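You operate a simulated robot arm through the tools that you are given. There is no shell and no other tool.

The job below is to be done with a simulated robot arm. You get a single attempt, and the scene is never put back.

## Task
Test the white double plug at 500 on the test box, then switch off.
Fine: its knob on 500; seat the plug before you switch on; it stays in its socket.
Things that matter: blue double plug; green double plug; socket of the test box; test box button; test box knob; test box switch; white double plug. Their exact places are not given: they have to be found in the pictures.

It is judged by the outcome, as a careful person would: the job done as asked, and still so three seconds after it is handed in. It fails if anything else is knocked over, pushed out of place, dropped, spilled or broken.

## Robot
A 7-joint arm with a two-finger parallel gripper on a trunk, on a base that moves. Base frame: it is fixed to the floor where the robot stands at the start and does not move with it; the origin is under the middle of the robot, x ahead of it, y to its left, z up. Units: m, degrees, N and s.
With the tool pointing down near the work surface it reaches from about 0.26 to 0.58 m from the robot's upright axis, wherever it stands. Its first joint turns from -166.0 to 166.0 degrees. Places, roughly: socket of the test box [0.6, -0.1, 0.9]; test box button [0.5, -0.1, 0.9]; test box knob [0.5, -0.2, 0.9]; test box switch [0.5, -0.1, 0.9]. Payload 3.4 kg.
The tool frame sits at the grasp point between the pads (the TCP): z along the fingers, y along the line on which they close. The tips reach 0.03 m beyond it. Largest opening 0.094 m; finger width 0.028, thickness 0.01; the body of the gripper, 0.05 by 0.096 m, starts 0.055 m behind the TCP.
Orientation is that of the tool frame in the base frame, as a unit quaternion [w, x, y, z]. With the fingers straight down and closing along the base's y, the tool's x points along the base's -x, its y along +y and its z along -z.

## Interface
- The arm moves only by the tool jog_arm. Its arguments are lists of equal length, an entry for each row: "delta_pos": the shift along the tool's x, y, z in mm, a list of three; "rotation": the turn, a rotation vector about the tool's x, y, z in degrees, a list of three; "gripper": the finger opening in mm, from 0 to 94. In form: {"delta_pos": [[x, y, z], ...], "rotation": [[wx, wy, wz], ...], "gripper": [gripper, ...]}. A call has 1 to 20 rows; each row shifts and turns the commanded pose from where the row before left it, along the tool's axes as they then stand. Rows are played at 5 a second. More than 0.05 m and 8.6 degrees between two rows, or a gripper value outside its range, and nothing of the call is played. A pose out of reach is approached as far as the arm can. The call stops where the force on the tool passes 80 N (or 10 N more than at its start, if that is more) or the arm is blocked; 0.2 s more then pass. Each finger travels about 0.072 m/s and halts on what it meets, pressing with about 21 N; the grip force reading is that of the motor and also rises with nothing between the fingers. The clock runs only during rows and for 0.2 s after the last one: add rows that do not move to give the fingers time. The reply holds the time, the measured pose of the TCP, the force on the tool along the base axes, the opening and the grip force, in the units named above and with some noise, with the torque about the TCP (base axes, N m) and any sound that the robot's microphone picked up, and new pictures: "show" is both (left out), scene, wrist or none.
- Cameras (640 x 400 px; columns grow to the right, rows downward): "scene" is now at [0.0049, 0.0998, 1.6596]; the picture's right is [-0.61, -0.79, 0.00], its down [-0.66, 0.50, -0.56] and it looks along [0.45, -0.34, -0.83] (base axes); focal length 265 px, centre (320, 200). "wrist" rides on the gripper at [0.076, 0.014, -0.103] in the tool frame; the picture's right is [-0.18, 0.98, 0.00], its down [-0.75, -0.14, -0.64] and it looks along [-0.63, -0.12, 0.77] (tool axes); focal length 243 px, centre (320, 200).
- lift_body(by): moves the trunk up (or, below 0, down) by that many m; the arm and the scene camera ride with it, the base frame stays. It gives what a move gives, with no picture.
- drive_base(legs): drives the robot by 1 to 6 legs, each [ahead, left, turn to the left] in m, m and degrees, along the robot's own axes; the way and the turn of a leg run together, so that a leg with both is an arc; at most 1.5 m and 180 degrees a leg. The arm and the cameras ride along, it lands a little off, and it stops where it bumps. It gives what a move gives, and a new picture of the scene camera.
- aim_head(pan, tilt): turns the head with the scene camera to pan (to the left, within 155 degrees either way) and tilt (down, from -29 to 69), counted from straight ahead of the robot. It gives what a move gives, and a new picture of the scene camera.
- point_at(camera, pixels): for up to 12 pixels [column, row] of the newest picture of that camera ("zoom" is the newest enlarged one), the place [x, y, z] in the base frame of the surface seen there, good to about 0.002 m, but the place of the scene camera against the robot may be out by one fixed shift of up to 0.025 m in any direction. No time passes.
- inspect(camera, box): a new picture of the part [left, top, right, bottom] of that camera's present view, enlarged. No time passes.
- hand_in(): hands the job in; it is judged then, once.

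Unless the task says otherwise, let go and move clear before handing in.

The tools are called as name(argument=value, ...) on one line, values as JSON. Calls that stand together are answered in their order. jog_arm: Moves the arm, as the interface text tells. Its arguments: {"type":"object","properties":{"delta_pos":{"type":"array","items":{"type":"array","items":{"type":"number"}}},"rotation":{"type":"array","items":{"type":"array","items":{"type":"number"}}},"gripper":{"type":"array","items":{"type":"number"}},"show":{"type":"string","enum":["both","scene","wrist","none"]}},"required":["delta_pos","rotation","gripper"]} The other tools are called the same way: lift_body (by) moves the trunk up or down; drive_base (legs) drives the base; aim_head (pan, tilt) turns the head that bears the scene camera; point_at (camera, pixels) gives the place of the surface under pixels of a picture; inspect (camera, box) takes an enlarged picture of a part of a camera's view; hand_in () hands the job in.

At the start:

```text
clock: 0.0
tool_pos: [0.344, 0.0214, 1.164]
tcp_rot: [0.001, 0.0, 1.0, 0.0]
wrist_force: [0.0, 0.1, -0.4]
wrist_torque: [-0.02, -0.01, 0.02]
opening: 0.094
grip_force: 0.0
trunk travel left (down, up): [-0.325, 0.061]
robot x, y, heading: [0.0012, -0.0004, 0.2]
head pan, tilt (commanded): [-37.4, 55.7]
```

scene: 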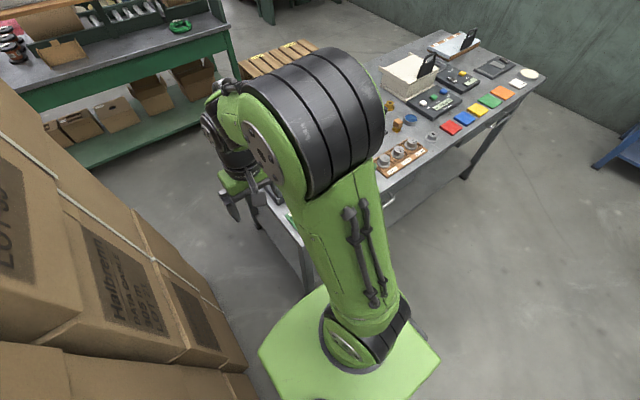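
wrist: 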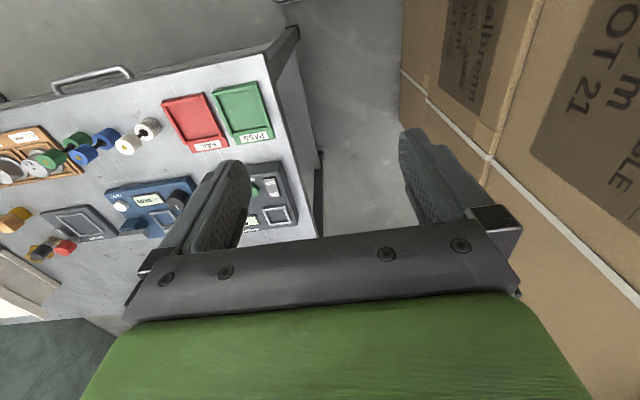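

The wrist picture shows a table with red/green trays, plugs (white near 137,135, blue near 95,145, green near 75,145) and several boxes (blue near 150,205, dark near 262,200). I'll enlarge these to identify the test box.

inspect(camera="wrist", box=[0, 80, 200, 280])

inspect(camera="wrist", box=[160, 120, 320, 260])

point_at(camera="wrist", pixels=[[124, 144], [148, 127], [84, 155], [108, 136], [50, 160], [76, 140], [150, 205], [80, 225], [265, 200], [190, 120], [240, 110], [100, 250]])

```text
2.00 times, centred on (100, 180) of wrist
```

zoom: 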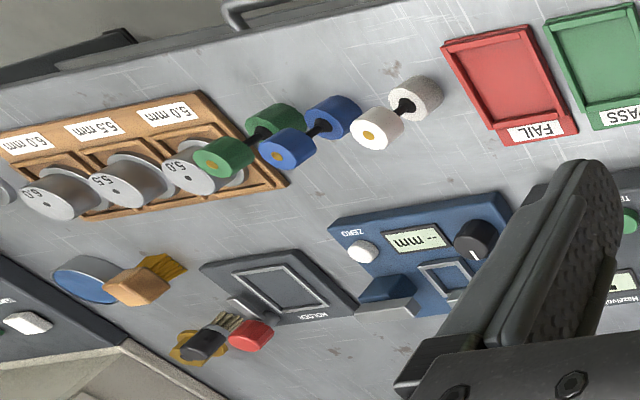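

```text
2.86 times, centred on (240, 190) of wrist
```

zoom: 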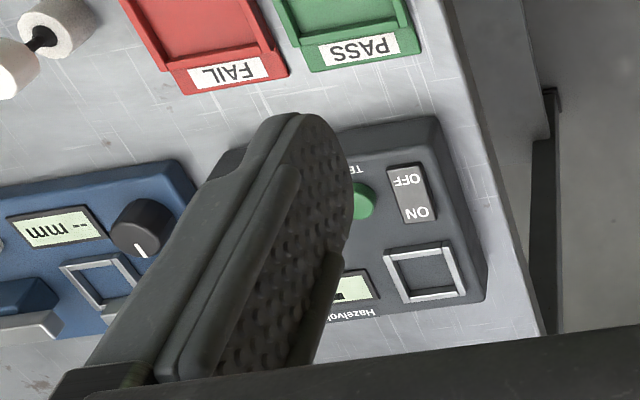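

```text
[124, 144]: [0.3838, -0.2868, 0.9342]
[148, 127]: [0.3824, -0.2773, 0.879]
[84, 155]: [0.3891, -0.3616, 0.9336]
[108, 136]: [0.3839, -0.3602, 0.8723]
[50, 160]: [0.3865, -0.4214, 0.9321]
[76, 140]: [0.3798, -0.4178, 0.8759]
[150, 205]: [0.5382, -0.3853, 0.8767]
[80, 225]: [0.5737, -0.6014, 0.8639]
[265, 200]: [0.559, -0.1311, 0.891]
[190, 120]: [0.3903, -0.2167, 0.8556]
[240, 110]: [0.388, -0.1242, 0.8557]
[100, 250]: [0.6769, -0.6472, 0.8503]
```

The test box ("Hazelvolt", dark, near pixel 262,200 in the wrist picture) is half hidden by the finger. The plugs stand upright near x 0.38. I'll shift the hand to the right (base -y) to see the box between the fingers.

jog_arm(delta_pos=[[0, -30, 0], [0, -30, 0], [0, -30, 0], [0, -30, 0], [0, -20, 0], [0, 0, 0]], rotation=[[0, 0, 0], [0, 0, 0], [0, 0, 0], [0, 0, 0], [0, 0, 0], [0, 0, 0]], gripper=[94, 94, 94, 94, 94, 94])

```text
clock: 1.4
tool_pos: [0.3451, -0.1193, 1.161]
tcp_rot: [0.0, 0.0, 1.0, 0.0]
wrist_force: [0.6, -0.5, 1.1]
wrist_torque: [-0.01, 0.03, 0.0]
opening: 0.0939
grip_force: 0.1
trunk travel left (down, up): [-0.325, 0.061]
robot x, y, heading: [-0.0019, 0.003, 0.2]
head pan, tilt (commanded): [-37.4, 55.7]
```

scene: 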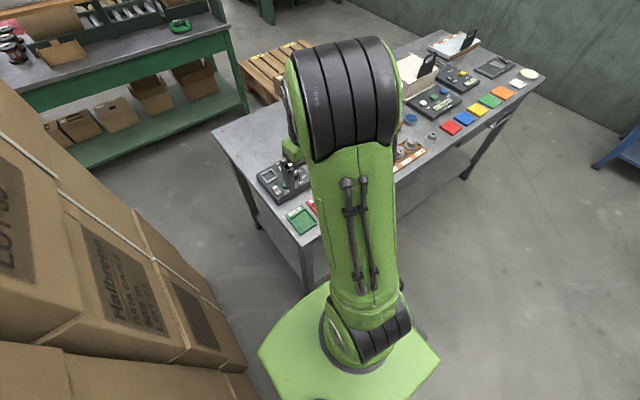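
wrist: 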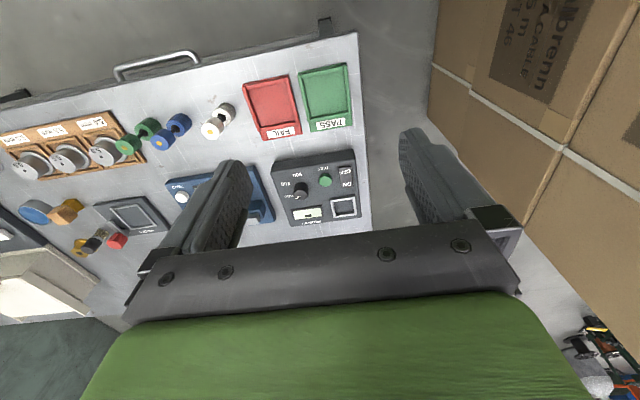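

Now the test box is fully visible at about (318,190) between the fingers. I'll enlarge it.

inspect(camera="wrist", box=[260, 140, 380, 240])

point_at(camera="wrist", pixels=[[301, 188], [325, 180], [345, 207], [347, 185], [346, 172], [311, 213], [212, 128], [225, 112], [270, 108], [325, 95], [340, 50], [368, 225]])

```text
4.00 times, centred on (320, 190) of wrist
```

zoom: 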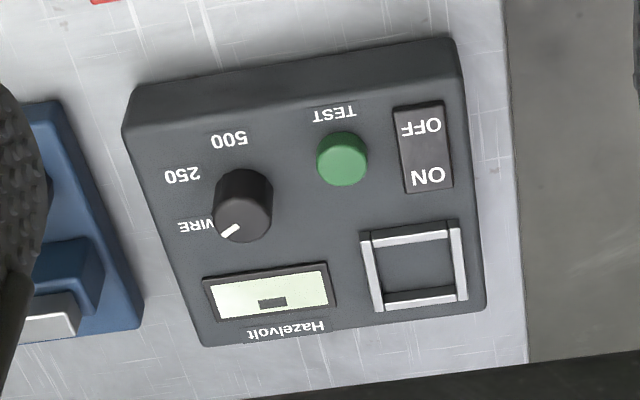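

```text
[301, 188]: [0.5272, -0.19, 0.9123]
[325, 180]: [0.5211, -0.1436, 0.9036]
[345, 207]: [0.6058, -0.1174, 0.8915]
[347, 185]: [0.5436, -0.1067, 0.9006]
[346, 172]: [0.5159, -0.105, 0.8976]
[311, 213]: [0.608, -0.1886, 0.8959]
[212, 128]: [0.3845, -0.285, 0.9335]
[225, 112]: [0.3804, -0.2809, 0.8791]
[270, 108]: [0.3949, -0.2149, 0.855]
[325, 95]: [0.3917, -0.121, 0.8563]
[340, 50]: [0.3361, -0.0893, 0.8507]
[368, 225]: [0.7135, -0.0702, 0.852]
```

The box face is clear: knob at (301,188) pointing at WIRE, with 250 and 500 on its scale, TEST button (325,180), ON/OFF rocker (346,178), square metal-framed socket (345,207). I'll check how far the base is from the table before planning the reach, and look closer at the plugs.

point_at(camera="scene", pixels=[[262, 352], [330, 292], [436, 360], [410, 300], [320, 242], [215, 135], [303, 235], [540, 95], [310, 290], [350, 330], [420, 315], [380, 380]])

inspect(camera="wrist", box=[100, 80, 260, 180])

inspect(camera="scene", box=[220, 120, 440, 400])

```text
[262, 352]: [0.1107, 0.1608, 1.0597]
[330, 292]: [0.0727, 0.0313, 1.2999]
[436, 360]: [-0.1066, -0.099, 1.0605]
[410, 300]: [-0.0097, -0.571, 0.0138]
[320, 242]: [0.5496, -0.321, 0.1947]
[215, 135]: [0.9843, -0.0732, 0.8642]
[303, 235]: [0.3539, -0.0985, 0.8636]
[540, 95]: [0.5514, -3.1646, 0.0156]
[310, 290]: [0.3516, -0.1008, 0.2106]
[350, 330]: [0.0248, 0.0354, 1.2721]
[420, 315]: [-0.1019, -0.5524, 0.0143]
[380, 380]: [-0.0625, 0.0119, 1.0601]
```

```text
4.00 times, centred on (180, 130) of wrist
```

zoom: 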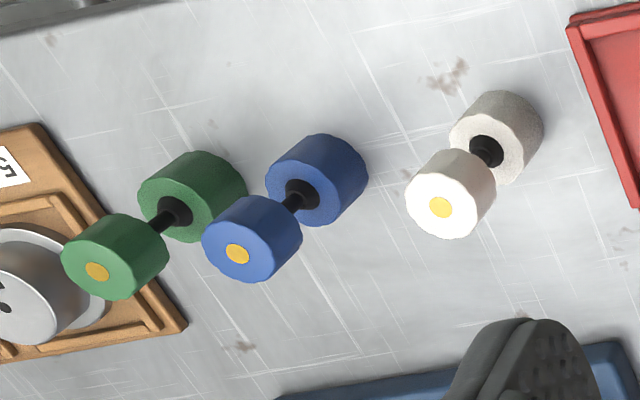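

```text
1.43 times, centred on (330, 260) of scene
```

zoom: 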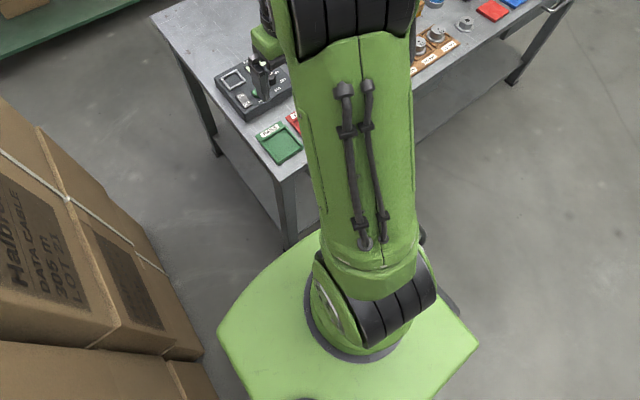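

The trunk's front is near x 0.14 and the table edge near x 0.33; the socket (0.605,-0.117) is just out of comfortable reach. I'll drive a little ahead and to the right.

drive_base(legs=[[0.07, -0.1, 0]])

```text
clock: 2.6
tool_pos: [0.4097, -0.2167, 1.1606]
tcp_rot: [-0.001, -0.005, 1.0, 0.0]
wrist_force: [1.1, 0.2, 0.1]
wrist_torque: [0.02, 0.02, -0.01]
opening: 0.0939
grip_force: 0.0
trunk travel left (down, up): [-0.325, 0.061]
robot x, y, heading: [0.063, -0.0936, 0.8]
head pan, tilt (commanded): [-37.4, 55.7]
```

scene: 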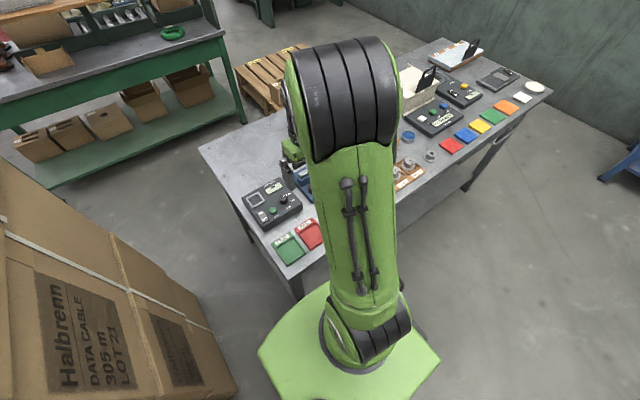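

The base moved as asked and the scene view now shows the test box at (272,205). I'll bring the hand over the knob for a closer look.

jog_arm(delta_pos=[[-16, 5, 28], [-16, 6, 28], [-16, 5, 28], [-16, 6, 28], [-16, 5, 28], [0, 0, 0]], rotation=[[0, 0, 0], [0, 0, 0], [0, 0, 0], [0, 0, 0], [0, 0, 0], [0, 0, 0]], gripper=[94, 94, 94, 94, 94, 94])

```text
clock: 4.0
tool_pos: [0.4861, -0.1855, 1.0214]
tcp_rot: [0.0, -0.004, 1.0, 0.0]
wrist_force: [-0.2, -0.2, 0.1]
wrist_torque: [-0.01, -0.02, 0.0]
opening: 0.0941
grip_force: 0.1
trunk travel left (down, up): [-0.325, 0.061]
robot x, y, heading: [0.06, -0.098, 0.6]
head pan, tilt (commanded): [-37.4, 55.7]
```

scene: 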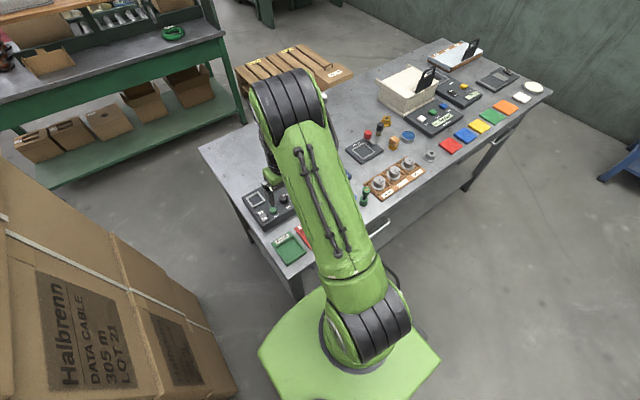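
wrist: 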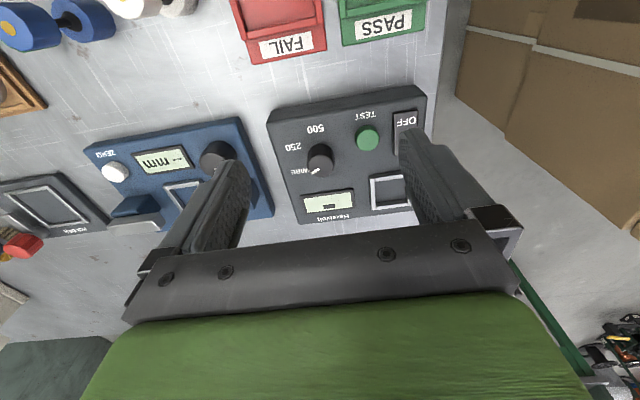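

The knob is now near (319,158) between the fingers. I'll enlarge and measure its centre, pointer and scale marks.

inspect(camera="wrist", box=[264, 110, 360, 170])

point_at(camera="wrist", pixels=[[321, 157], [315, 171], [293, 147], [315, 129], [301, 170], [367, 138], [405, 120], [390, 190], [330, 205], [270, 108], [422, 90], [305, 218]])

```text
6.67 times, centred on (312, 140) of wrist
```

zoom: 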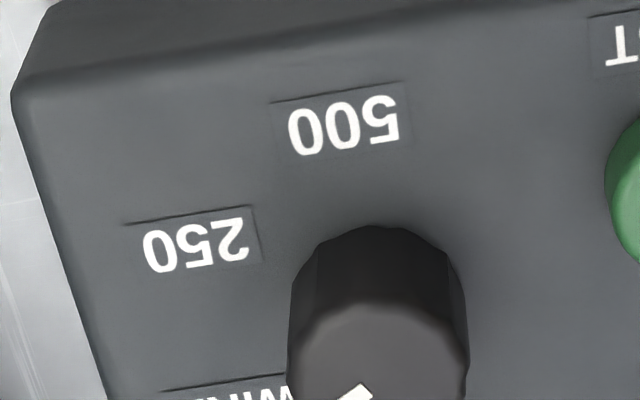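

```text
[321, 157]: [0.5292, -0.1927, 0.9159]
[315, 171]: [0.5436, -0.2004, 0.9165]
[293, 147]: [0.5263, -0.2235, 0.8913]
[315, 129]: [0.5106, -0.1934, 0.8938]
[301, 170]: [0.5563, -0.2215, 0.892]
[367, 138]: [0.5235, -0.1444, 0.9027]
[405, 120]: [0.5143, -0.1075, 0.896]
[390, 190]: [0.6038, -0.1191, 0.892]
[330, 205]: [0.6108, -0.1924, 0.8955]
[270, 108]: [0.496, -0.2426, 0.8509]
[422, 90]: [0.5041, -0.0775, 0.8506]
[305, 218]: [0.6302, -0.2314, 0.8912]
```

inspect(camera="wrist", box=[280, 115, 376, 185])

```text
5.71 times, centred on (328, 150) of wrist
```

zoom: 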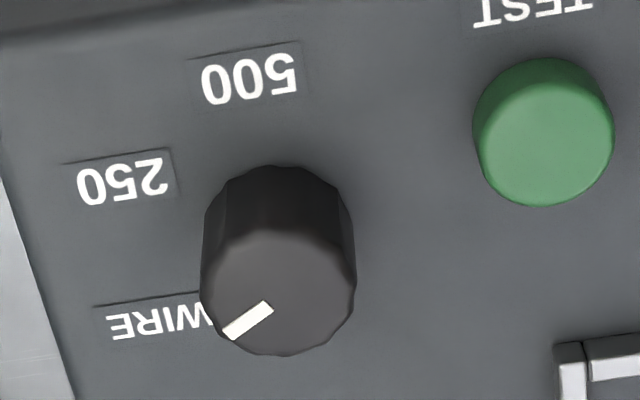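

point_at(camera="zoom", pixels=[[282, 295], [205, 290], [352, 290], [282, 240], [282, 350], [230, 333], [267, 306], [250, 78], [123, 180], [155, 322], [544, 140], [190, 60]])

```text
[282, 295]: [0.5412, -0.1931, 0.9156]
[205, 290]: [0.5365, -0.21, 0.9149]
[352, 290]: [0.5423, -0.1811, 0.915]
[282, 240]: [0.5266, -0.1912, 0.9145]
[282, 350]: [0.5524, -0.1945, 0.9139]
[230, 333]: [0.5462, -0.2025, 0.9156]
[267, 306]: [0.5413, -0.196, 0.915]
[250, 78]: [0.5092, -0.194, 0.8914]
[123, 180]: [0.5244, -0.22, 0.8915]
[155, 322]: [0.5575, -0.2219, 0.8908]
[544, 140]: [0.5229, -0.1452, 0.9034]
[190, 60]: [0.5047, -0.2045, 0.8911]
```

The knob's top centre is at about (0.540,-0.194,0.915), the pointer is at WIRE (about 55° clockwise from +x), 500 is at about 180°, so it must turn about 125° clockwise from above. I'll move over the knob and pre-rotate the hand 60° the other way.

jog_arm(delta_pos=[[-18, -3, 10], [-18, -3, 10], [-18, -3, 10], [0, 0, 0], [0, 0, 0], [0, 0, 0], [0, 0, 0], [0, 0, 0], [0, 0, 0], [0, 0, 0], [0, 0, 0], [0, 0, 0]], rotation=[[0, 0, 0], [0, 0, 0], [0, 0, 0], [0, 0, -7.5], [0, 0, -7.5], [0, 0, -7.5], [0, 0, -7.5], [0, 0, -7.5], [0, 0, -7.5], [0, 0, -7.5], [0, 0, -7.5], [0, 0, 0]], gripper=[94, 94, 94, 94, 80, 70, 60, 50, 46, 46, 46, 46])

```text
clock: 6.6
tool_pos: [0.5428, -0.1952, 0.9913]
tcp_rot: [0.0, -0.505, 0.863, 0.0]
wrist_force: [-0.3, -0.8, 0.0]
wrist_torque: [0.0, -0.03, 0.01]
opening: 0.0457
grip_force: 0.1
trunk travel left (down, up): [-0.325, 0.061]
robot x, y, heading: [0.0618, -0.0969, 0.6]
head pan, tilt (commanded): [-37.4, 55.7]
```

scene: 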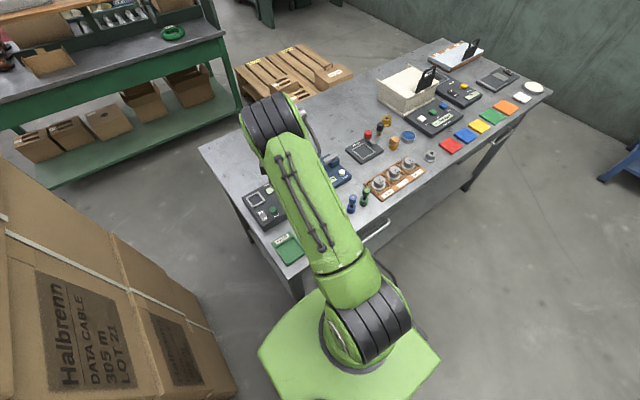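
wrist: 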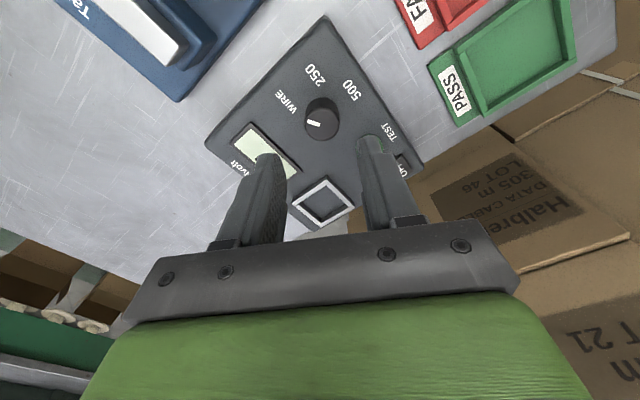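

The hand turned freely; the knob is at (320,115) between the fingers, with labels WIRE/250/500 visible. I'll re-measure its centre from this view.

inspect(camera="wrist", box=[264, 60, 376, 160])

```text
4.00 times, centred on (320, 110) of wrist
```

zoom: 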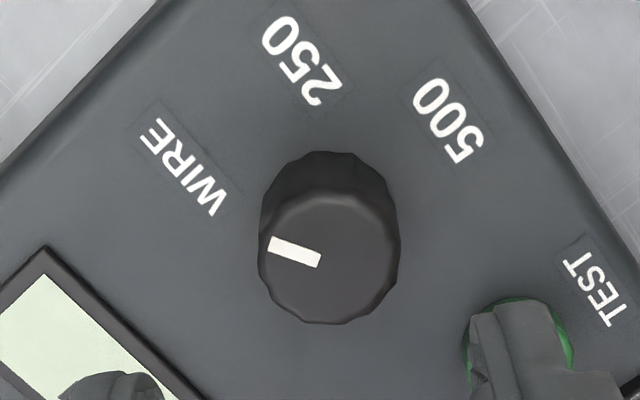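

point_at(camera="zoom", pixels=[[330, 257], [268, 262], [390, 262], [330, 205], [330, 315], [272, 245], [318, 262], [185, 165], [302, 60], [448, 120], [250, 262]])

```text
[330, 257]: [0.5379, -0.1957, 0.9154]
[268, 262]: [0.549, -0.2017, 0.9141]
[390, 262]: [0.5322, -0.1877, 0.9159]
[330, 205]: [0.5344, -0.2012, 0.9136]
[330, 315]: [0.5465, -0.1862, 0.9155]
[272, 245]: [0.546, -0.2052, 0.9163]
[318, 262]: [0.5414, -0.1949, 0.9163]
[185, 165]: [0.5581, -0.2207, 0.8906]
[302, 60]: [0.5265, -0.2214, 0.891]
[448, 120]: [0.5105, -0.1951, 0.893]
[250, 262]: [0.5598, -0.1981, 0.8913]
```

Knob centre is (0.5405,-0.194). I'll correct 2.4 mm sideways, go down so the tips straddle the knob, and close on it.

jog_arm(delta_pos=[[0, 2.4, 0], [0, 0, 15], [0, 0, 15], [0, 0, 15], [0, 0, 10], [0, 0, 9], [0, 0, 0]], rotation=[[0, 0, 0], [0, 0, 0], [0, 0, 0], [0, 0, 0], [0, 0, 0], [0, 0, 0], [0, 0, 0]], gripper=[46, 46, 46, 46, 46, 46, 46], show="wrist")

```text
clock: 8.2
tool_pos: [0.5387, -0.1939, 0.9275]
tcp_rot: [0.0, -0.504, 0.864, 0.001]
wrist_force: [0.1, 0.5, 0.5]
wrist_torque: [0.02, 0.0, 0.02]
opening: 0.0459
grip_force: 0.0
trunk travel left (down, up): [-0.325, 0.061]
robot x, y, heading: [0.0607, -0.0954, 0.6]
head pan, tilt (commanded): [-37.4, 55.7]
```

wrist: 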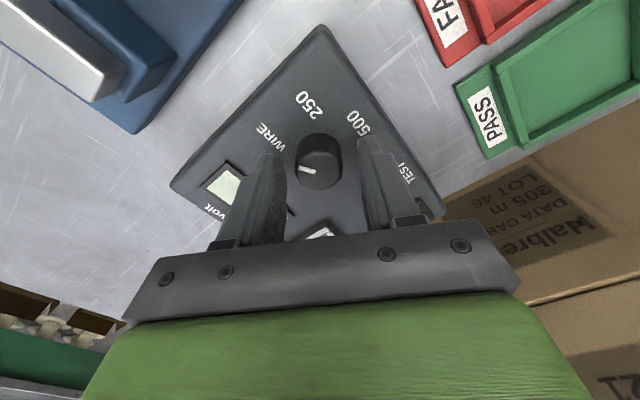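

The fingers straddle the knob at (320,160) with free space both sides. I'll close on it.

jog_arm(delta_pos=[[0, 0, 0], [0, 0, 0], [0, 0, 0]], rotation=[[0, 0, 0], [0, 0, 0], [0, 0, 0]], gripper=[32, 20, 20], show="wrist")

```text
clock: 9.0
tool_pos: [0.5398, -0.1918, 0.929]
tcp_rot: [0.001, -0.504, 0.864, 0.001]
wrist_force: [2.3, -1.4, -0.5]
wrist_torque: [-0.04, -0.19, -0.02]
opening: 0.0268
grip_force: 44.9
trunk travel left (down, up): [-0.325, 0.061]
robot x, y, heading: [0.0614, -0.0976, 0.6]
head pan, tilt (commanded): [-37.4, 55.7]
```

wrist: 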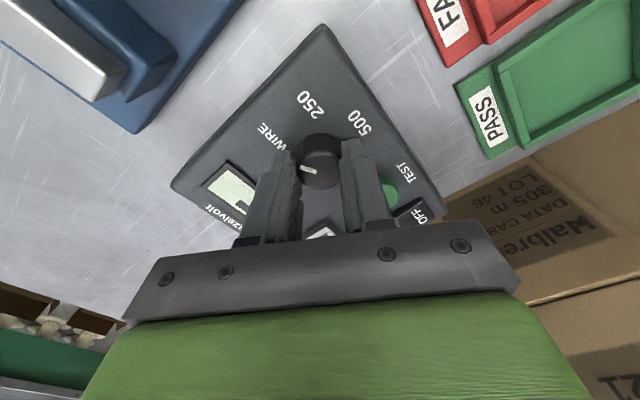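

The knob is gripped (opening 26.8 mm, light side force). I'll turn clockwise 60° first and check.

jog_arm(delta_pos=[[0, 0, 0], [0, 0, 0], [0, 0, 0], [0, 0, 0], [0, 0, 0], [0, 0, 0], [0, 0, 0], [0, 0, 0], [0, 0, 0], [0, 0, 0], [0, 0, 0]], rotation=[[0, 0, 6], [0, 0, 6], [0, 0, 6], [0, 0, 6], [0, 0, 6], [0, 0, 6], [0, 0, 6], [0, 0, 6], [0, 0, 6], [0, 0, 6], [0, 0, 0]], gripper=[20, 20, 20, 20, 20, 20, 20, 20, 20, 20, 20], show="wrist")

```text
clock: 11.4
tool_pos: [0.5398, -0.1947, 0.9297]
tcp_rot: [0.001, -0.004, 1.0, 0.0]
wrist_force: [5.9, -5.3, 15.3]
wrist_torque: [-0.11, 0.54, -0.04]
opening: 0.0267
grip_force: 45.3
trunk travel left (down, up): [-0.325, 0.061]
robot x, y, heading: [0.0635, -0.0981, 0.9]
head pan, tilt (commanded): [-37.4, 55.7]
```

wrist: 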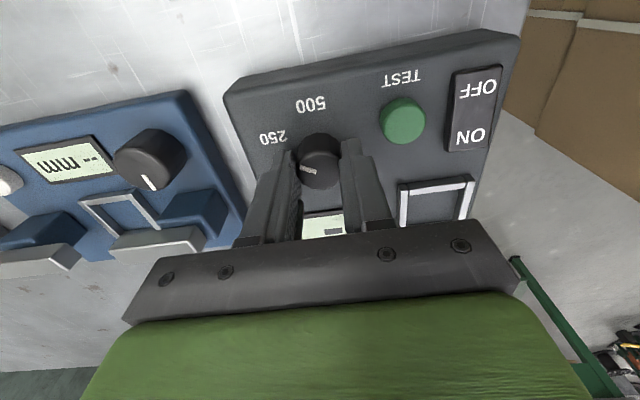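

The knob turned with the fingers (pointer still at (307,170) in the camera frame, now facing 250). Continuing another 60° clockwise.

jog_arm(delta_pos=[[0, 0, 0], [0, 0, 0], [0, 0, 0], [0, 0, 0], [0, 0, 0], [0, 0, 0], [0, 0, 0], [0, 0, 0], [0, 0, 0], [0, 0, 0], [0, 0, 0]], rotation=[[0, 0, 6], [0, 0, 6], [0, 0, 6], [0, 0, 6], [0, 0, 6], [0, 0, 6], [0, 0, 6], [0, 0, 6], [0, 0, 6], [0, 0, 6], [0, 0, 0]], gripper=[20, 20, 20, 20, 20, 20, 20, 20, 20, 20, 20], show="both")

```text
clock: 13.8
tool_pos: [0.5399, -0.1946, 0.9282]
tcp_rot: [0.002, 0.497, 0.868, 0.0]
wrist_force: [10.2, -10.8, 20.0]
wrist_torque: [-0.71, -0.57, -0.02]
opening: 0.0268
grip_force: 45.0
trunk travel left (down, up): [-0.325, 0.061]
robot x, y, heading: [0.0642, -0.0986, 0.7]
head pan, tilt (commanded): [-37.4, 55.7]
```

scene: 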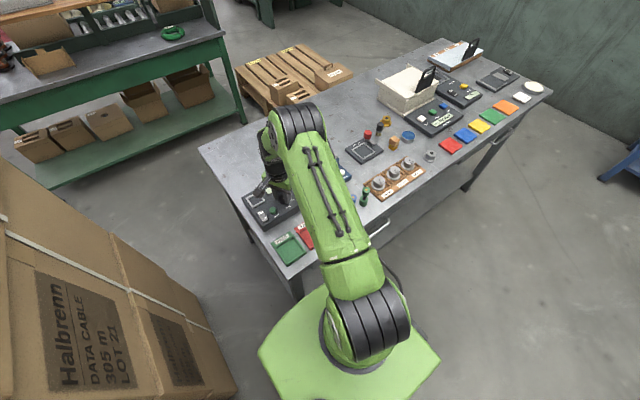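
wrist: 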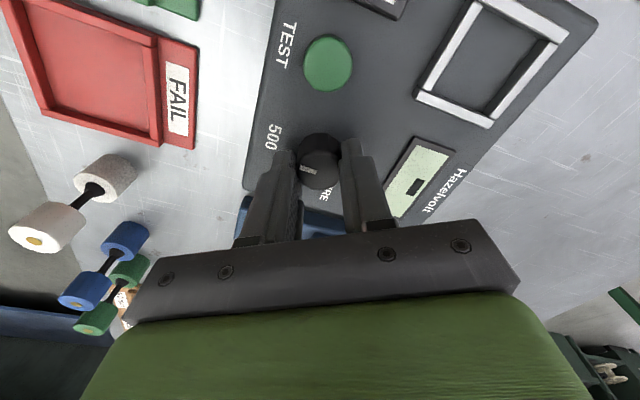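

The knob followed through to about 120°. I'll open the fingers, rise, and check where the pointer stands.

jog_arm(delta_pos=[[0, 0, 0], [0, 0, 0], [0, 0, 0], [0, 0, -15], [0, 0, -20], [0, 0, -30], [0, 0, 0]], rotation=[[0, 0, 0], [0, 0, 0], [0, 0, 0], [0, 0, 0], [0, 0, 0], [0, 0, 0], [0, 0, 0]], gripper=[34, 46, 46, 46, 46, 46, 46], show="wrist")

inspect(camera="wrist", box=[240, 50, 400, 150])

```text
clock: 15.4
tool_pos: [0.5418, -0.1925, 0.9936]
tcp_rot: [-0.001, 0.496, 0.869, 0.001]
wrist_force: [-0.2, -0.2, 1.0]
wrist_torque: [0.03, 0.0, 0.0]
opening: 0.0458
grip_force: 0.0
trunk travel left (down, up): [-0.325, 0.061]
robot x, y, heading: [0.0625, -0.0985, 0.4]
head pan, tilt (commanded): [-37.4, 55.7]
```

wrist: 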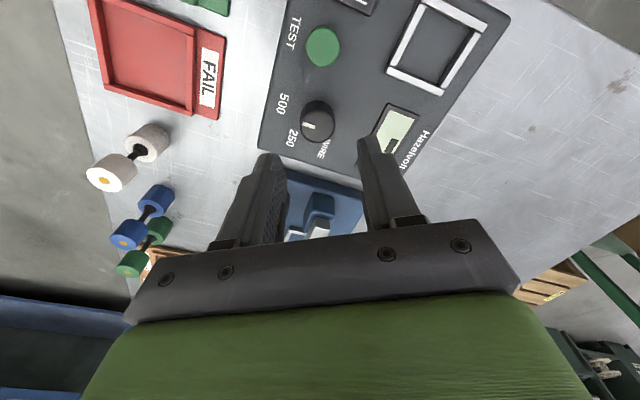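

```text
4.00 times, centred on (320, 100) of wrist
```

zoom: 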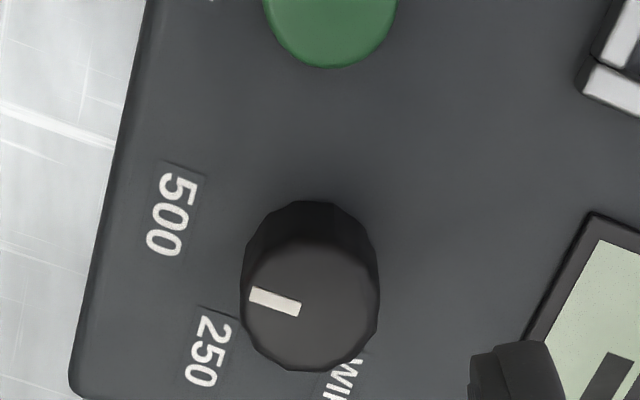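

point_at(camera="zoom", pixels=[[312, 307], [250, 297], [298, 309], [252, 310], [370, 305], [312, 245], [312, 365], [170, 213], [207, 350], [346, 372]])

```text
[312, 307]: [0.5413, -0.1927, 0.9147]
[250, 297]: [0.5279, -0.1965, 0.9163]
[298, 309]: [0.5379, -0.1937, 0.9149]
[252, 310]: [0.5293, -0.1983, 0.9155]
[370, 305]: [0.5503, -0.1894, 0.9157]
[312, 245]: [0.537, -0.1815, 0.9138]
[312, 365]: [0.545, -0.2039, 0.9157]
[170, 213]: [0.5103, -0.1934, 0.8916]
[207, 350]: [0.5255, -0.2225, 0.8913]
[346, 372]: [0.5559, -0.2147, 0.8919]
```

The pointer is at about 160° and 500 lies at about 180°, so it slipped some 20° short. I'll regrip and turn a further 20°.

jog_arm(delta_pos=[[0, 0, 20], [0, 0, 20], [0, 0, 15], [0, 0, 11], [0, 0, 0], [0, 0, 0], [0, 0, 0]], rotation=[[0, 0, 0], [0, 0, 0], [0, 0, 0], [0, 0, 0], [0, 0, 0], [0, 0, 0], [0, 0, 0]], gripper=[46, 46, 46, 46, 32, 18, 18], show="wrist")

```text
clock: 17.0
tool_pos: [0.5379, -0.1917, 0.9271]
tcp_rot: [0.001, 0.495, 0.869, 0.0]
wrist_force: [-1.1, -0.5, -2.1]
wrist_torque: [-0.35, -0.11, -0.01]
opening: 0.027
grip_force: 45.1
trunk travel left (down, up): [-0.325, 0.061]
robot x, y, heading: [0.058, -0.0942, 0.3]
head pan, tilt (commanded): [-37.4, 55.7]
```

wrist: 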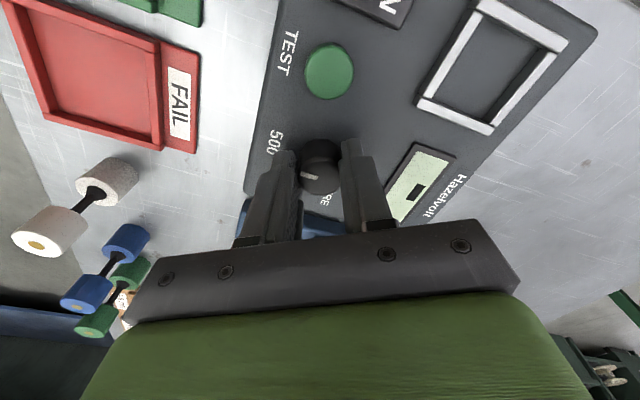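

jog_arm(delta_pos=[[0, 0, 0], [0, 0, 0], [0, 0, 0], [0, 0, 0], [0, 0, 0], [0, 0, 0], [0, 0, 0]], rotation=[[0, 0, 4], [0, 0, 4], [0, 0, 4], [0, 0, 4], [0, 0, 4], [0, 0, 0], [0, 0, 0]], gripper=[18, 18, 18, 18, 18, 18, 18], show="wrist")

inspect(camera="wrist", box=[240, 100, 400, 200])

```text
clock: 18.6
tool_pos: [0.5388, -0.1931, 0.9265]
tcp_rot: [0.0, 0.639, 0.769, 0.0]
wrist_force: [-1.7, -1.6, 4.7]
wrist_torque: [-0.1, 0.08, 0.31]
opening: 0.027
grip_force: 44.9
trunk travel left (down, up): [-0.325, 0.061]
robot x, y, heading: [0.0639, -0.0963, 0.3]
head pan, tilt (commanded): [-37.4, 55.7]
```

wrist: 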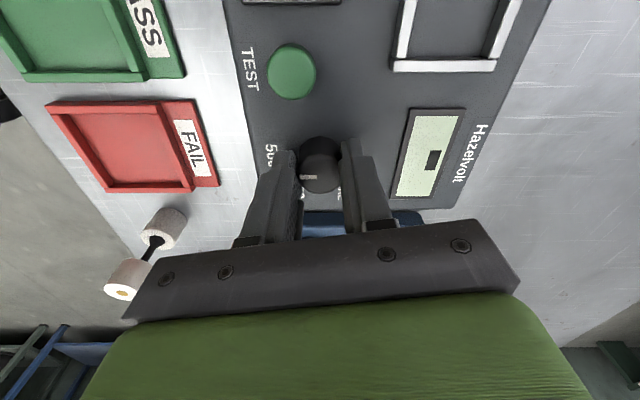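

```text
4.00 times, centred on (320, 150) of wrist
```

zoom: 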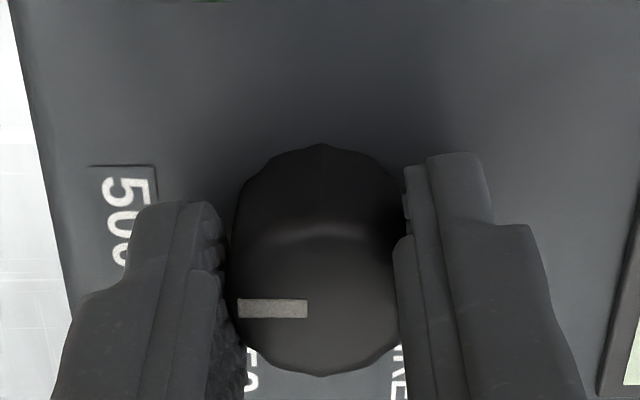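

point_at(camera="zoom", pixels=[[241, 308], [303, 309], [318, 230], [318, 372], [318, 300], [110, 230]])

```text
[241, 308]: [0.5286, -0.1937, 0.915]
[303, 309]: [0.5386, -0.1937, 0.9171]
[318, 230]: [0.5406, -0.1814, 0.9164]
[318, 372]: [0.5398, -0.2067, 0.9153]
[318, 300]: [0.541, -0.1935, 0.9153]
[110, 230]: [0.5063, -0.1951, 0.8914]
```

The pointer now lies at about 180°, straight toward 500. I'll release and check that it stays.

jog_arm(delta_pos=[[0, 0, 0], [0, 0, 0], [0, 0, 0], [0, 0, -15], [0, 0, -20], [0, 0, -30], [0, 0, 0]], rotation=[[0, 0, 0], [0, 0, 0], [0, 0, 0], [0, 0, 0], [0, 0, 0], [0, 0, 0], [0, 0, 0]], gripper=[34, 46, 46, 46, 46, 46, 46], show="wrist")

inspect(camera="wrist", box=[240, 60, 400, 160])

```text
clock: 20.2
tool_pos: [0.5396, -0.1914, 0.9936]
tcp_rot: [0.0, 0.64, 0.768, -0.001]
wrist_force: [0.6, -0.1, 0.0]
wrist_torque: [0.0, 0.04, 0.01]
opening: 0.0459
grip_force: 0.0
trunk travel left (down, up): [-0.325, 0.061]
robot x, y, heading: [0.0608, -0.0932, 0.8]
head pan, tilt (commanded): [-37.4, 55.7]
```

wrist: 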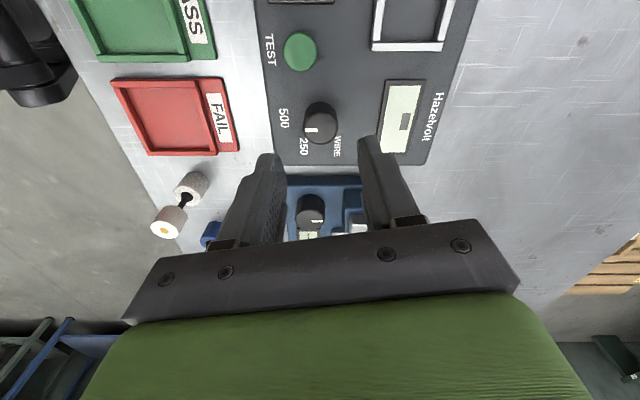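

```text
4.00 times, centred on (320, 110) of wrist
```

zoom: 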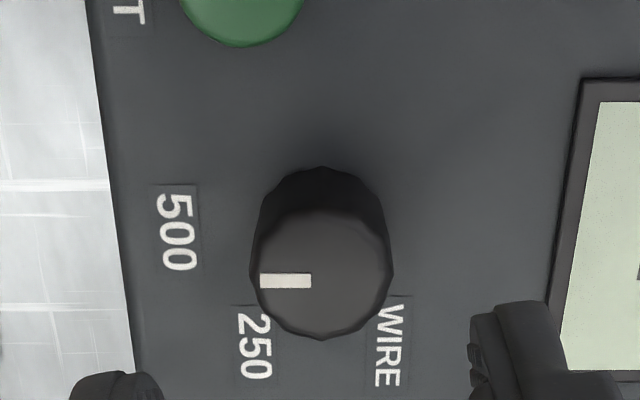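

point_at(camera="zoom", pixels=[[261, 280], [309, 281], [320, 275], [256, 275], [385, 275], [320, 215], [320, 335], [176, 232], [254, 346], [390, 346], [120, 305], [95, 100]])

```text
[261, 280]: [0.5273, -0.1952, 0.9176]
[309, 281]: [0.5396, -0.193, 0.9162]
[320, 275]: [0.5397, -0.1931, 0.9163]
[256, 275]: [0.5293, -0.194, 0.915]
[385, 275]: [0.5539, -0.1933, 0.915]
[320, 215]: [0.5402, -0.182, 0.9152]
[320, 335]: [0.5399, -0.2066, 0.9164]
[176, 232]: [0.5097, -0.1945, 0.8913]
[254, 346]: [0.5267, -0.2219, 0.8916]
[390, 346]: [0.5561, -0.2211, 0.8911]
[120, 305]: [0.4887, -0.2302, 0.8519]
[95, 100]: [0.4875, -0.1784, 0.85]
```

The knob holds: the pointer lies along base -x (about 180°), right at 500. Next, the white plug: visible at (170,222) top and (192,187) base. I'll measure it.

inspect(camera="wrist", box=[130, 150, 230, 250])

```text
4.00 times, centred on (180, 200) of wrist
```

zoom: 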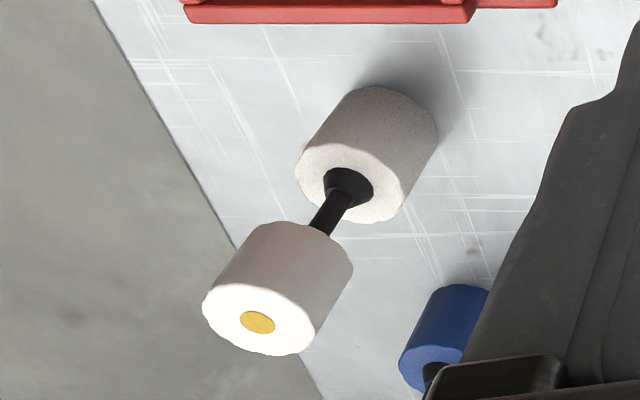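

point_at(camera="zoom", pixels=[[257, 322], [208, 305], [312, 335], [270, 290], [245, 350], [350, 155], [310, 165], [385, 215], [340, 240], [240, 270], [370, 100], [430, 140]])

```text
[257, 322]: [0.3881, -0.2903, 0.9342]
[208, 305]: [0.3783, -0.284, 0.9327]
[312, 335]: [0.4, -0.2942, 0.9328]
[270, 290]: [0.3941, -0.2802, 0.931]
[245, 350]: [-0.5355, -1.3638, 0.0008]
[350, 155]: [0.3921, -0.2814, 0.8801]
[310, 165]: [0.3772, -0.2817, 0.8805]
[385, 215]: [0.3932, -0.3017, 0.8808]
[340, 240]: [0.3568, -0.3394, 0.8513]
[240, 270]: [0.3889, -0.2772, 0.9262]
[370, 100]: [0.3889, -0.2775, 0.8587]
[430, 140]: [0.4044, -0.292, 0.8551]
```

The white plug stands at about (0.389,-0.291), top z 0.934, about 27 mm across. I'll carry the open hand over it at a safe height and square the closing axis to base x.

jog_arm(delta_pos=[[-14.1, -33.2, -6], [-14.1, -33.2, -6], [-14.1, -33.2, -6], [-14.1, -33.2, -6], [-14.1, -33.2, -6], [0, 0, 0], [0, 0, 0], [0, 0, 0]], rotation=[[0, 0, 0], [0, 0, 0], [0, 0, 0], [0, 0, 0], [0, 0, 0], [0, 0, 5.3], [0, 0, 5.3], [0, 0, 0]], gripper=[50, 55, 60, 60, 60, 60, 60, 60], show="both")

```text
clock: 22.0
tool_pos: [0.389, -0.2914, 1.023]
tcp_rot: [-0.001, 0.708, 0.706, 0.0]
wrist_force: [0.1, 0.3, -0.2]
wrist_torque: [0.02, -0.01, -0.01]
opening: 0.0598
grip_force: 0.1
trunk travel left (down, up): [-0.325, 0.061]
robot x, y, heading: [0.0615, -0.0967, 0.5]
head pan, tilt (commanded): [-37.4, 55.7]
```

scene: 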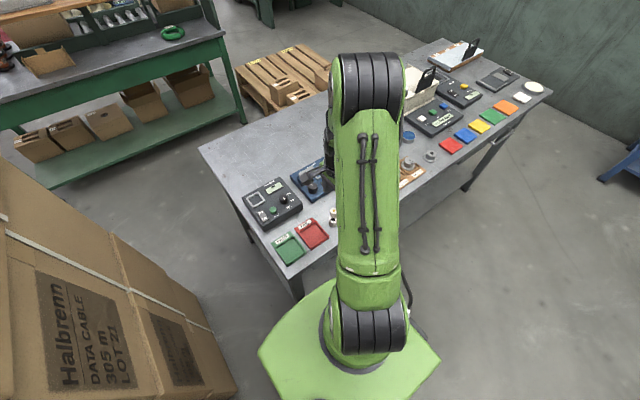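
wrist: 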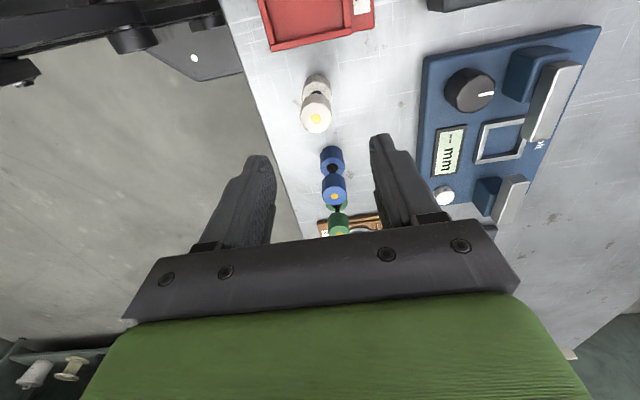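

The plug is at (316,118) in the wrist view, between the fingers. I'll measure it again here and check the box from the scene camera (272,203).

inspect(camera="wrist", box=[276, 60, 356, 140])

inspect(camera="scene", box=[232, 165, 312, 235])

point_at(camera="wrist", pixels=[[316, 119], [303, 117], [330, 117], [316, 107], [316, 131], [305, 95], [328, 95], [317, 75]])

```text
5.00 times, centred on (316, 100) of wrist
```

zoom: 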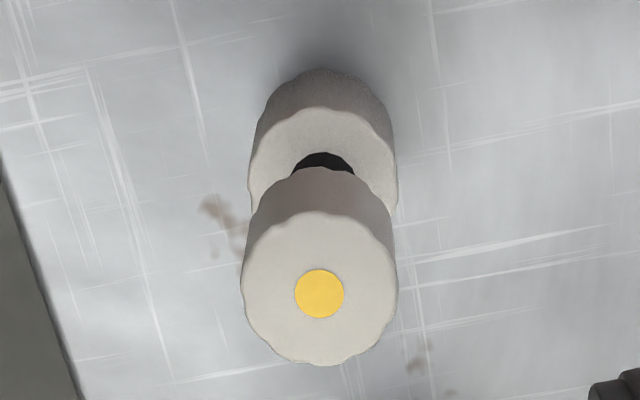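

```text
5.71 times, centred on (272, 200) of scene
```

zoom: 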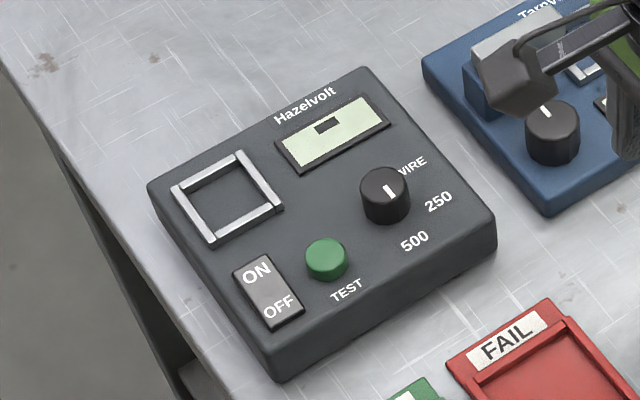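

```text
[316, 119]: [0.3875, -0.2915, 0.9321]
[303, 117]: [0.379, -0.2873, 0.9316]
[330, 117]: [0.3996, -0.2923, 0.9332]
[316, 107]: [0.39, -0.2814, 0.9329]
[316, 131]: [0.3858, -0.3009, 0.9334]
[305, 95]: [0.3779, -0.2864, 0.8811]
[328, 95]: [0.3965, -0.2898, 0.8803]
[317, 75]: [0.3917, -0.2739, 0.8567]
```

inspect(camera="scene", box=[272, 188, 296, 203])

```text
16.00 times, centred on (284, 196) of scene
```

zoom: 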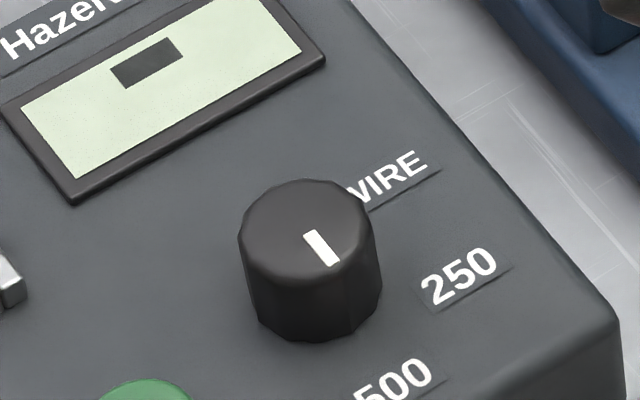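

The close view confirms the pointer is parallel to the box's sides, pointing at 500. The tool is already centred over the plug (0.389,-0.291); I'll descend to grip its upper cylinder.

jog_arm(delta_pos=[[0, 0, 25], [0, 0, 25], [0, 0, 20], [0, 0, 15], [0, 0, 12], [0, 0, 0]], rotation=[[0, 0, 0], [0, 0, 0], [0, 0, 0], [0, 0, 0], [0, 0, 0], [0, 0, 0]], gripper=[60, 60, 60, 60, 60, 60], show="wrist")

```text
clock: 23.4
tool_pos: [0.3883, -0.2922, 0.925]
tcp_rot: [0.0, 0.707, 0.707, 0.0]
wrist_force: [0.1, 0.2, -0.4]
wrist_torque: [-0.02, -0.03, -0.01]
opening: 0.0597
grip_force: 0.0
trunk travel left (down, up): [-0.325, 0.061]
robot x, y, heading: [0.0579, -0.098, 0.8]
head pan, tilt (commanded): [-37.4, 55.7]
```

wrist: 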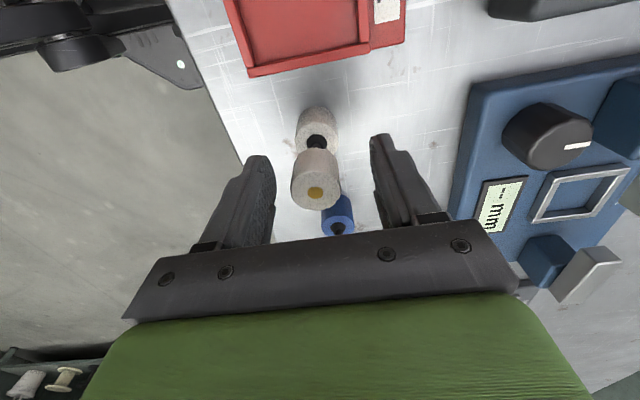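

The plug is centred between the fingers at (316,180). I'll close on it.

jog_arm(delta_pos=[[0, 0, 0], [0, 0, 0], [0, 0, 0], [0, 0, 0]], rotation=[[0, 0, 0], [0, 0, 0], [0, 0, 0], [0, 0, 0]], gripper=[42, 32, 15, 15], show="wrist")

```text
clock: 24.4
tool_pos: [0.3878, -0.2921, 0.9254]
tcp_rot: [0.0, 0.707, 0.707, 0.001]
wrist_force: [-0.1, -0.1, 0.0]
wrist_torque: [0.01, -0.02, 0.0]
opening: 0.0252
grip_force: 20.7
trunk travel left (down, up): [-0.325, 0.061]
robot x, y, heading: [0.0652, -0.0931, 0.5]
head pan, tilt (commanded): [-37.4, 55.7]
```

wrist: 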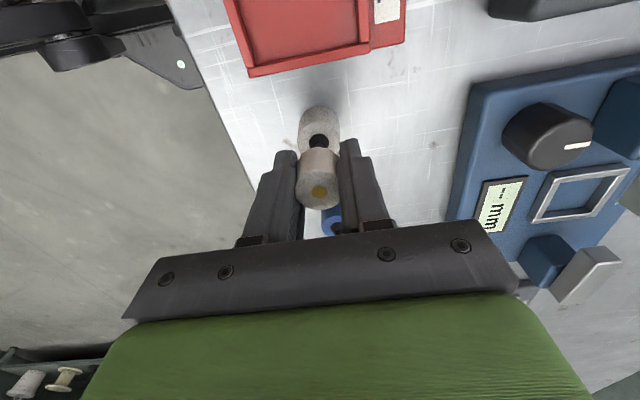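

Gripped at 25 mm with 21 N. I'll lift straight up and check it comes along upright.

jog_arm(delta_pos=[[0, 0, -10], [0, 0, -20], [0, 0, -25], [0, 0, -25], [0, 0, -25], [0, 0, 0]], rotation=[[0, 0, 0], [0, 0, 0], [0, 0, 0], [0, 0, 0], [0, 0, 0], [0, 0, 0]], gripper=[15, 15, 15, 15, 15, 15], show="both")

```text
clock: 25.8
tool_pos: [0.3889, -0.2929, 1.0304]
tcp_rot: [-0.001, 0.707, 0.707, 0.001]
wrist_force: [-0.3, 0.4, -1.3]
wrist_torque: [0.01, 0.0, 0.0]
opening: 0.025
grip_force: 21.2
trunk travel left (down, up): [-0.325, 0.061]
robot x, y, heading: [0.0616, -0.0968, 0.7]
head pan, tilt (commanded): [-37.4, 55.7]
```

scene: 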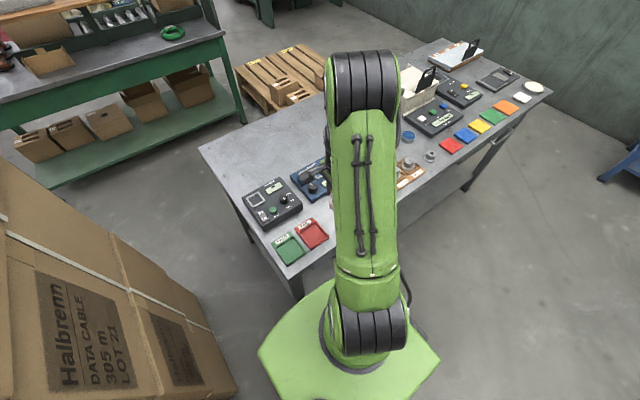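
wrist: 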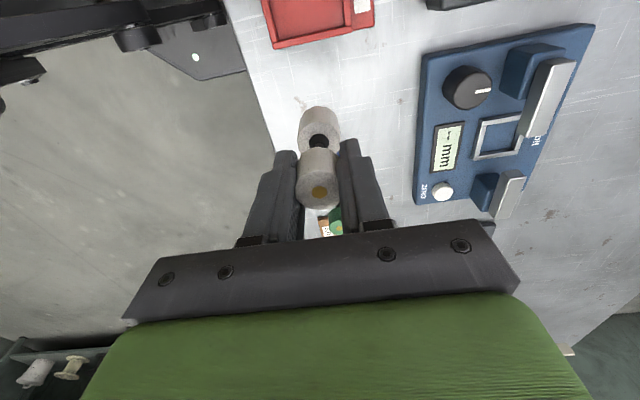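

The plug hangs upright in the fingers. I'll look at the socket in the scene view (256,200) and calibrate the scene camera against the known knob position.

inspect(camera="scene", box=[240, 180, 300, 220])

```text
10.00 times, centred on (270, 200) of scene
```

zoom: 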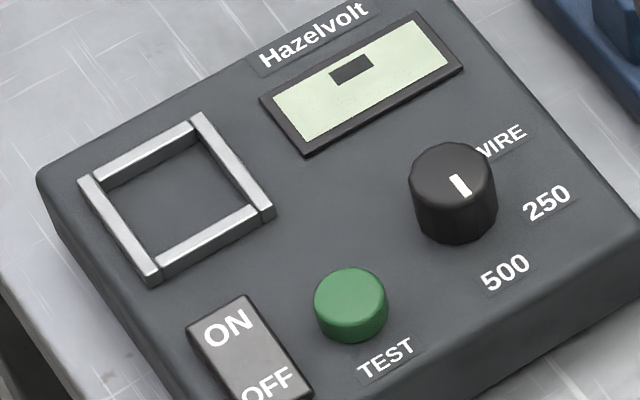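

point_at(camera="zoom", pixels=[[452, 172], [350, 292], [180, 195], [84, 182], [195, 120], [152, 278], [270, 212], [108, 188], [195, 145], [158, 255], [245, 208], [228, 330]])

```text
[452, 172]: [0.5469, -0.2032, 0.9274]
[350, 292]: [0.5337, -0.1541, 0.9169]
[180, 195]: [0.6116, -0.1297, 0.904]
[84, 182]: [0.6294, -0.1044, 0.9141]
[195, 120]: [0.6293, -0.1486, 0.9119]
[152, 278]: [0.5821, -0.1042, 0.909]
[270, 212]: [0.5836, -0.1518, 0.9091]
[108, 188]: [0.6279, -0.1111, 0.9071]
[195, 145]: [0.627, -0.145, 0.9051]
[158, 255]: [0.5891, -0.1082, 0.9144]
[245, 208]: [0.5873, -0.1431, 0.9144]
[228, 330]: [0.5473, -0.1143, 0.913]
```

The socket is a raised metal frame, rim about 9 mm high, centre about (0.599,-0.118) after removing the scene shift, inside about 35 mm. I'll carry the plug high to a point beside it and measure the socket with the wrist camera.

jog_arm(delta_pos=[[25, 18, -4], [25, 18, -4], [25, 18, 0], [25, 18, 0], [25, 18, 0], [25, 18, 0], [0, 0, 0]], rotation=[[0, 0, 0], [0, 0, 0], [0, 0, 0], [0, 0, 0], [0, 0, 0], [0, 0, 0], [0, 0, 0]], gripper=[15, 15, 15, 15, 15, 15, 15], show="both")

```text
clock: 27.4
tool_pos: [0.4955, -0.1433, 1.0384]
tcp_rot: [0.0, 0.707, 0.707, 0.0]
wrist_force: [0.1, 0.4, -0.8]
wrist_torque: [0.02, 0.01, 0.03]
opening: 0.0249
grip_force: 20.9
trunk travel left (down, up): [-0.325, 0.061]
robot x, y, heading: [0.0611, -0.0965, 0.6]
head pan, tilt (commanded): [-37.4, 55.7]
```

scene: 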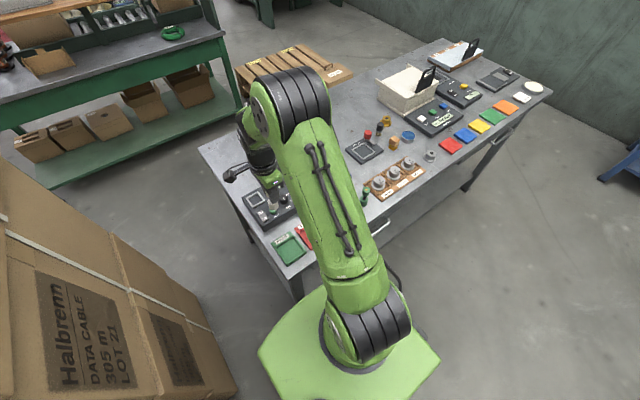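
wrist: 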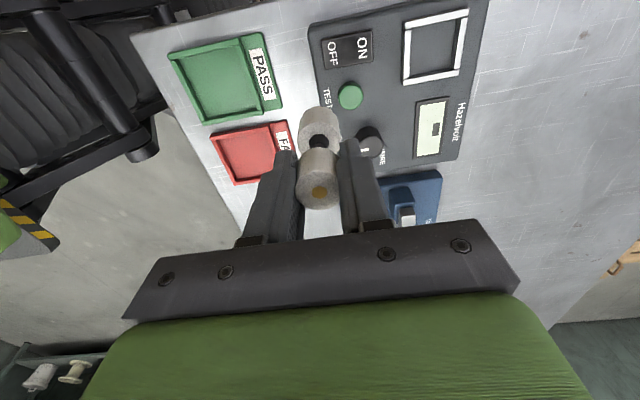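

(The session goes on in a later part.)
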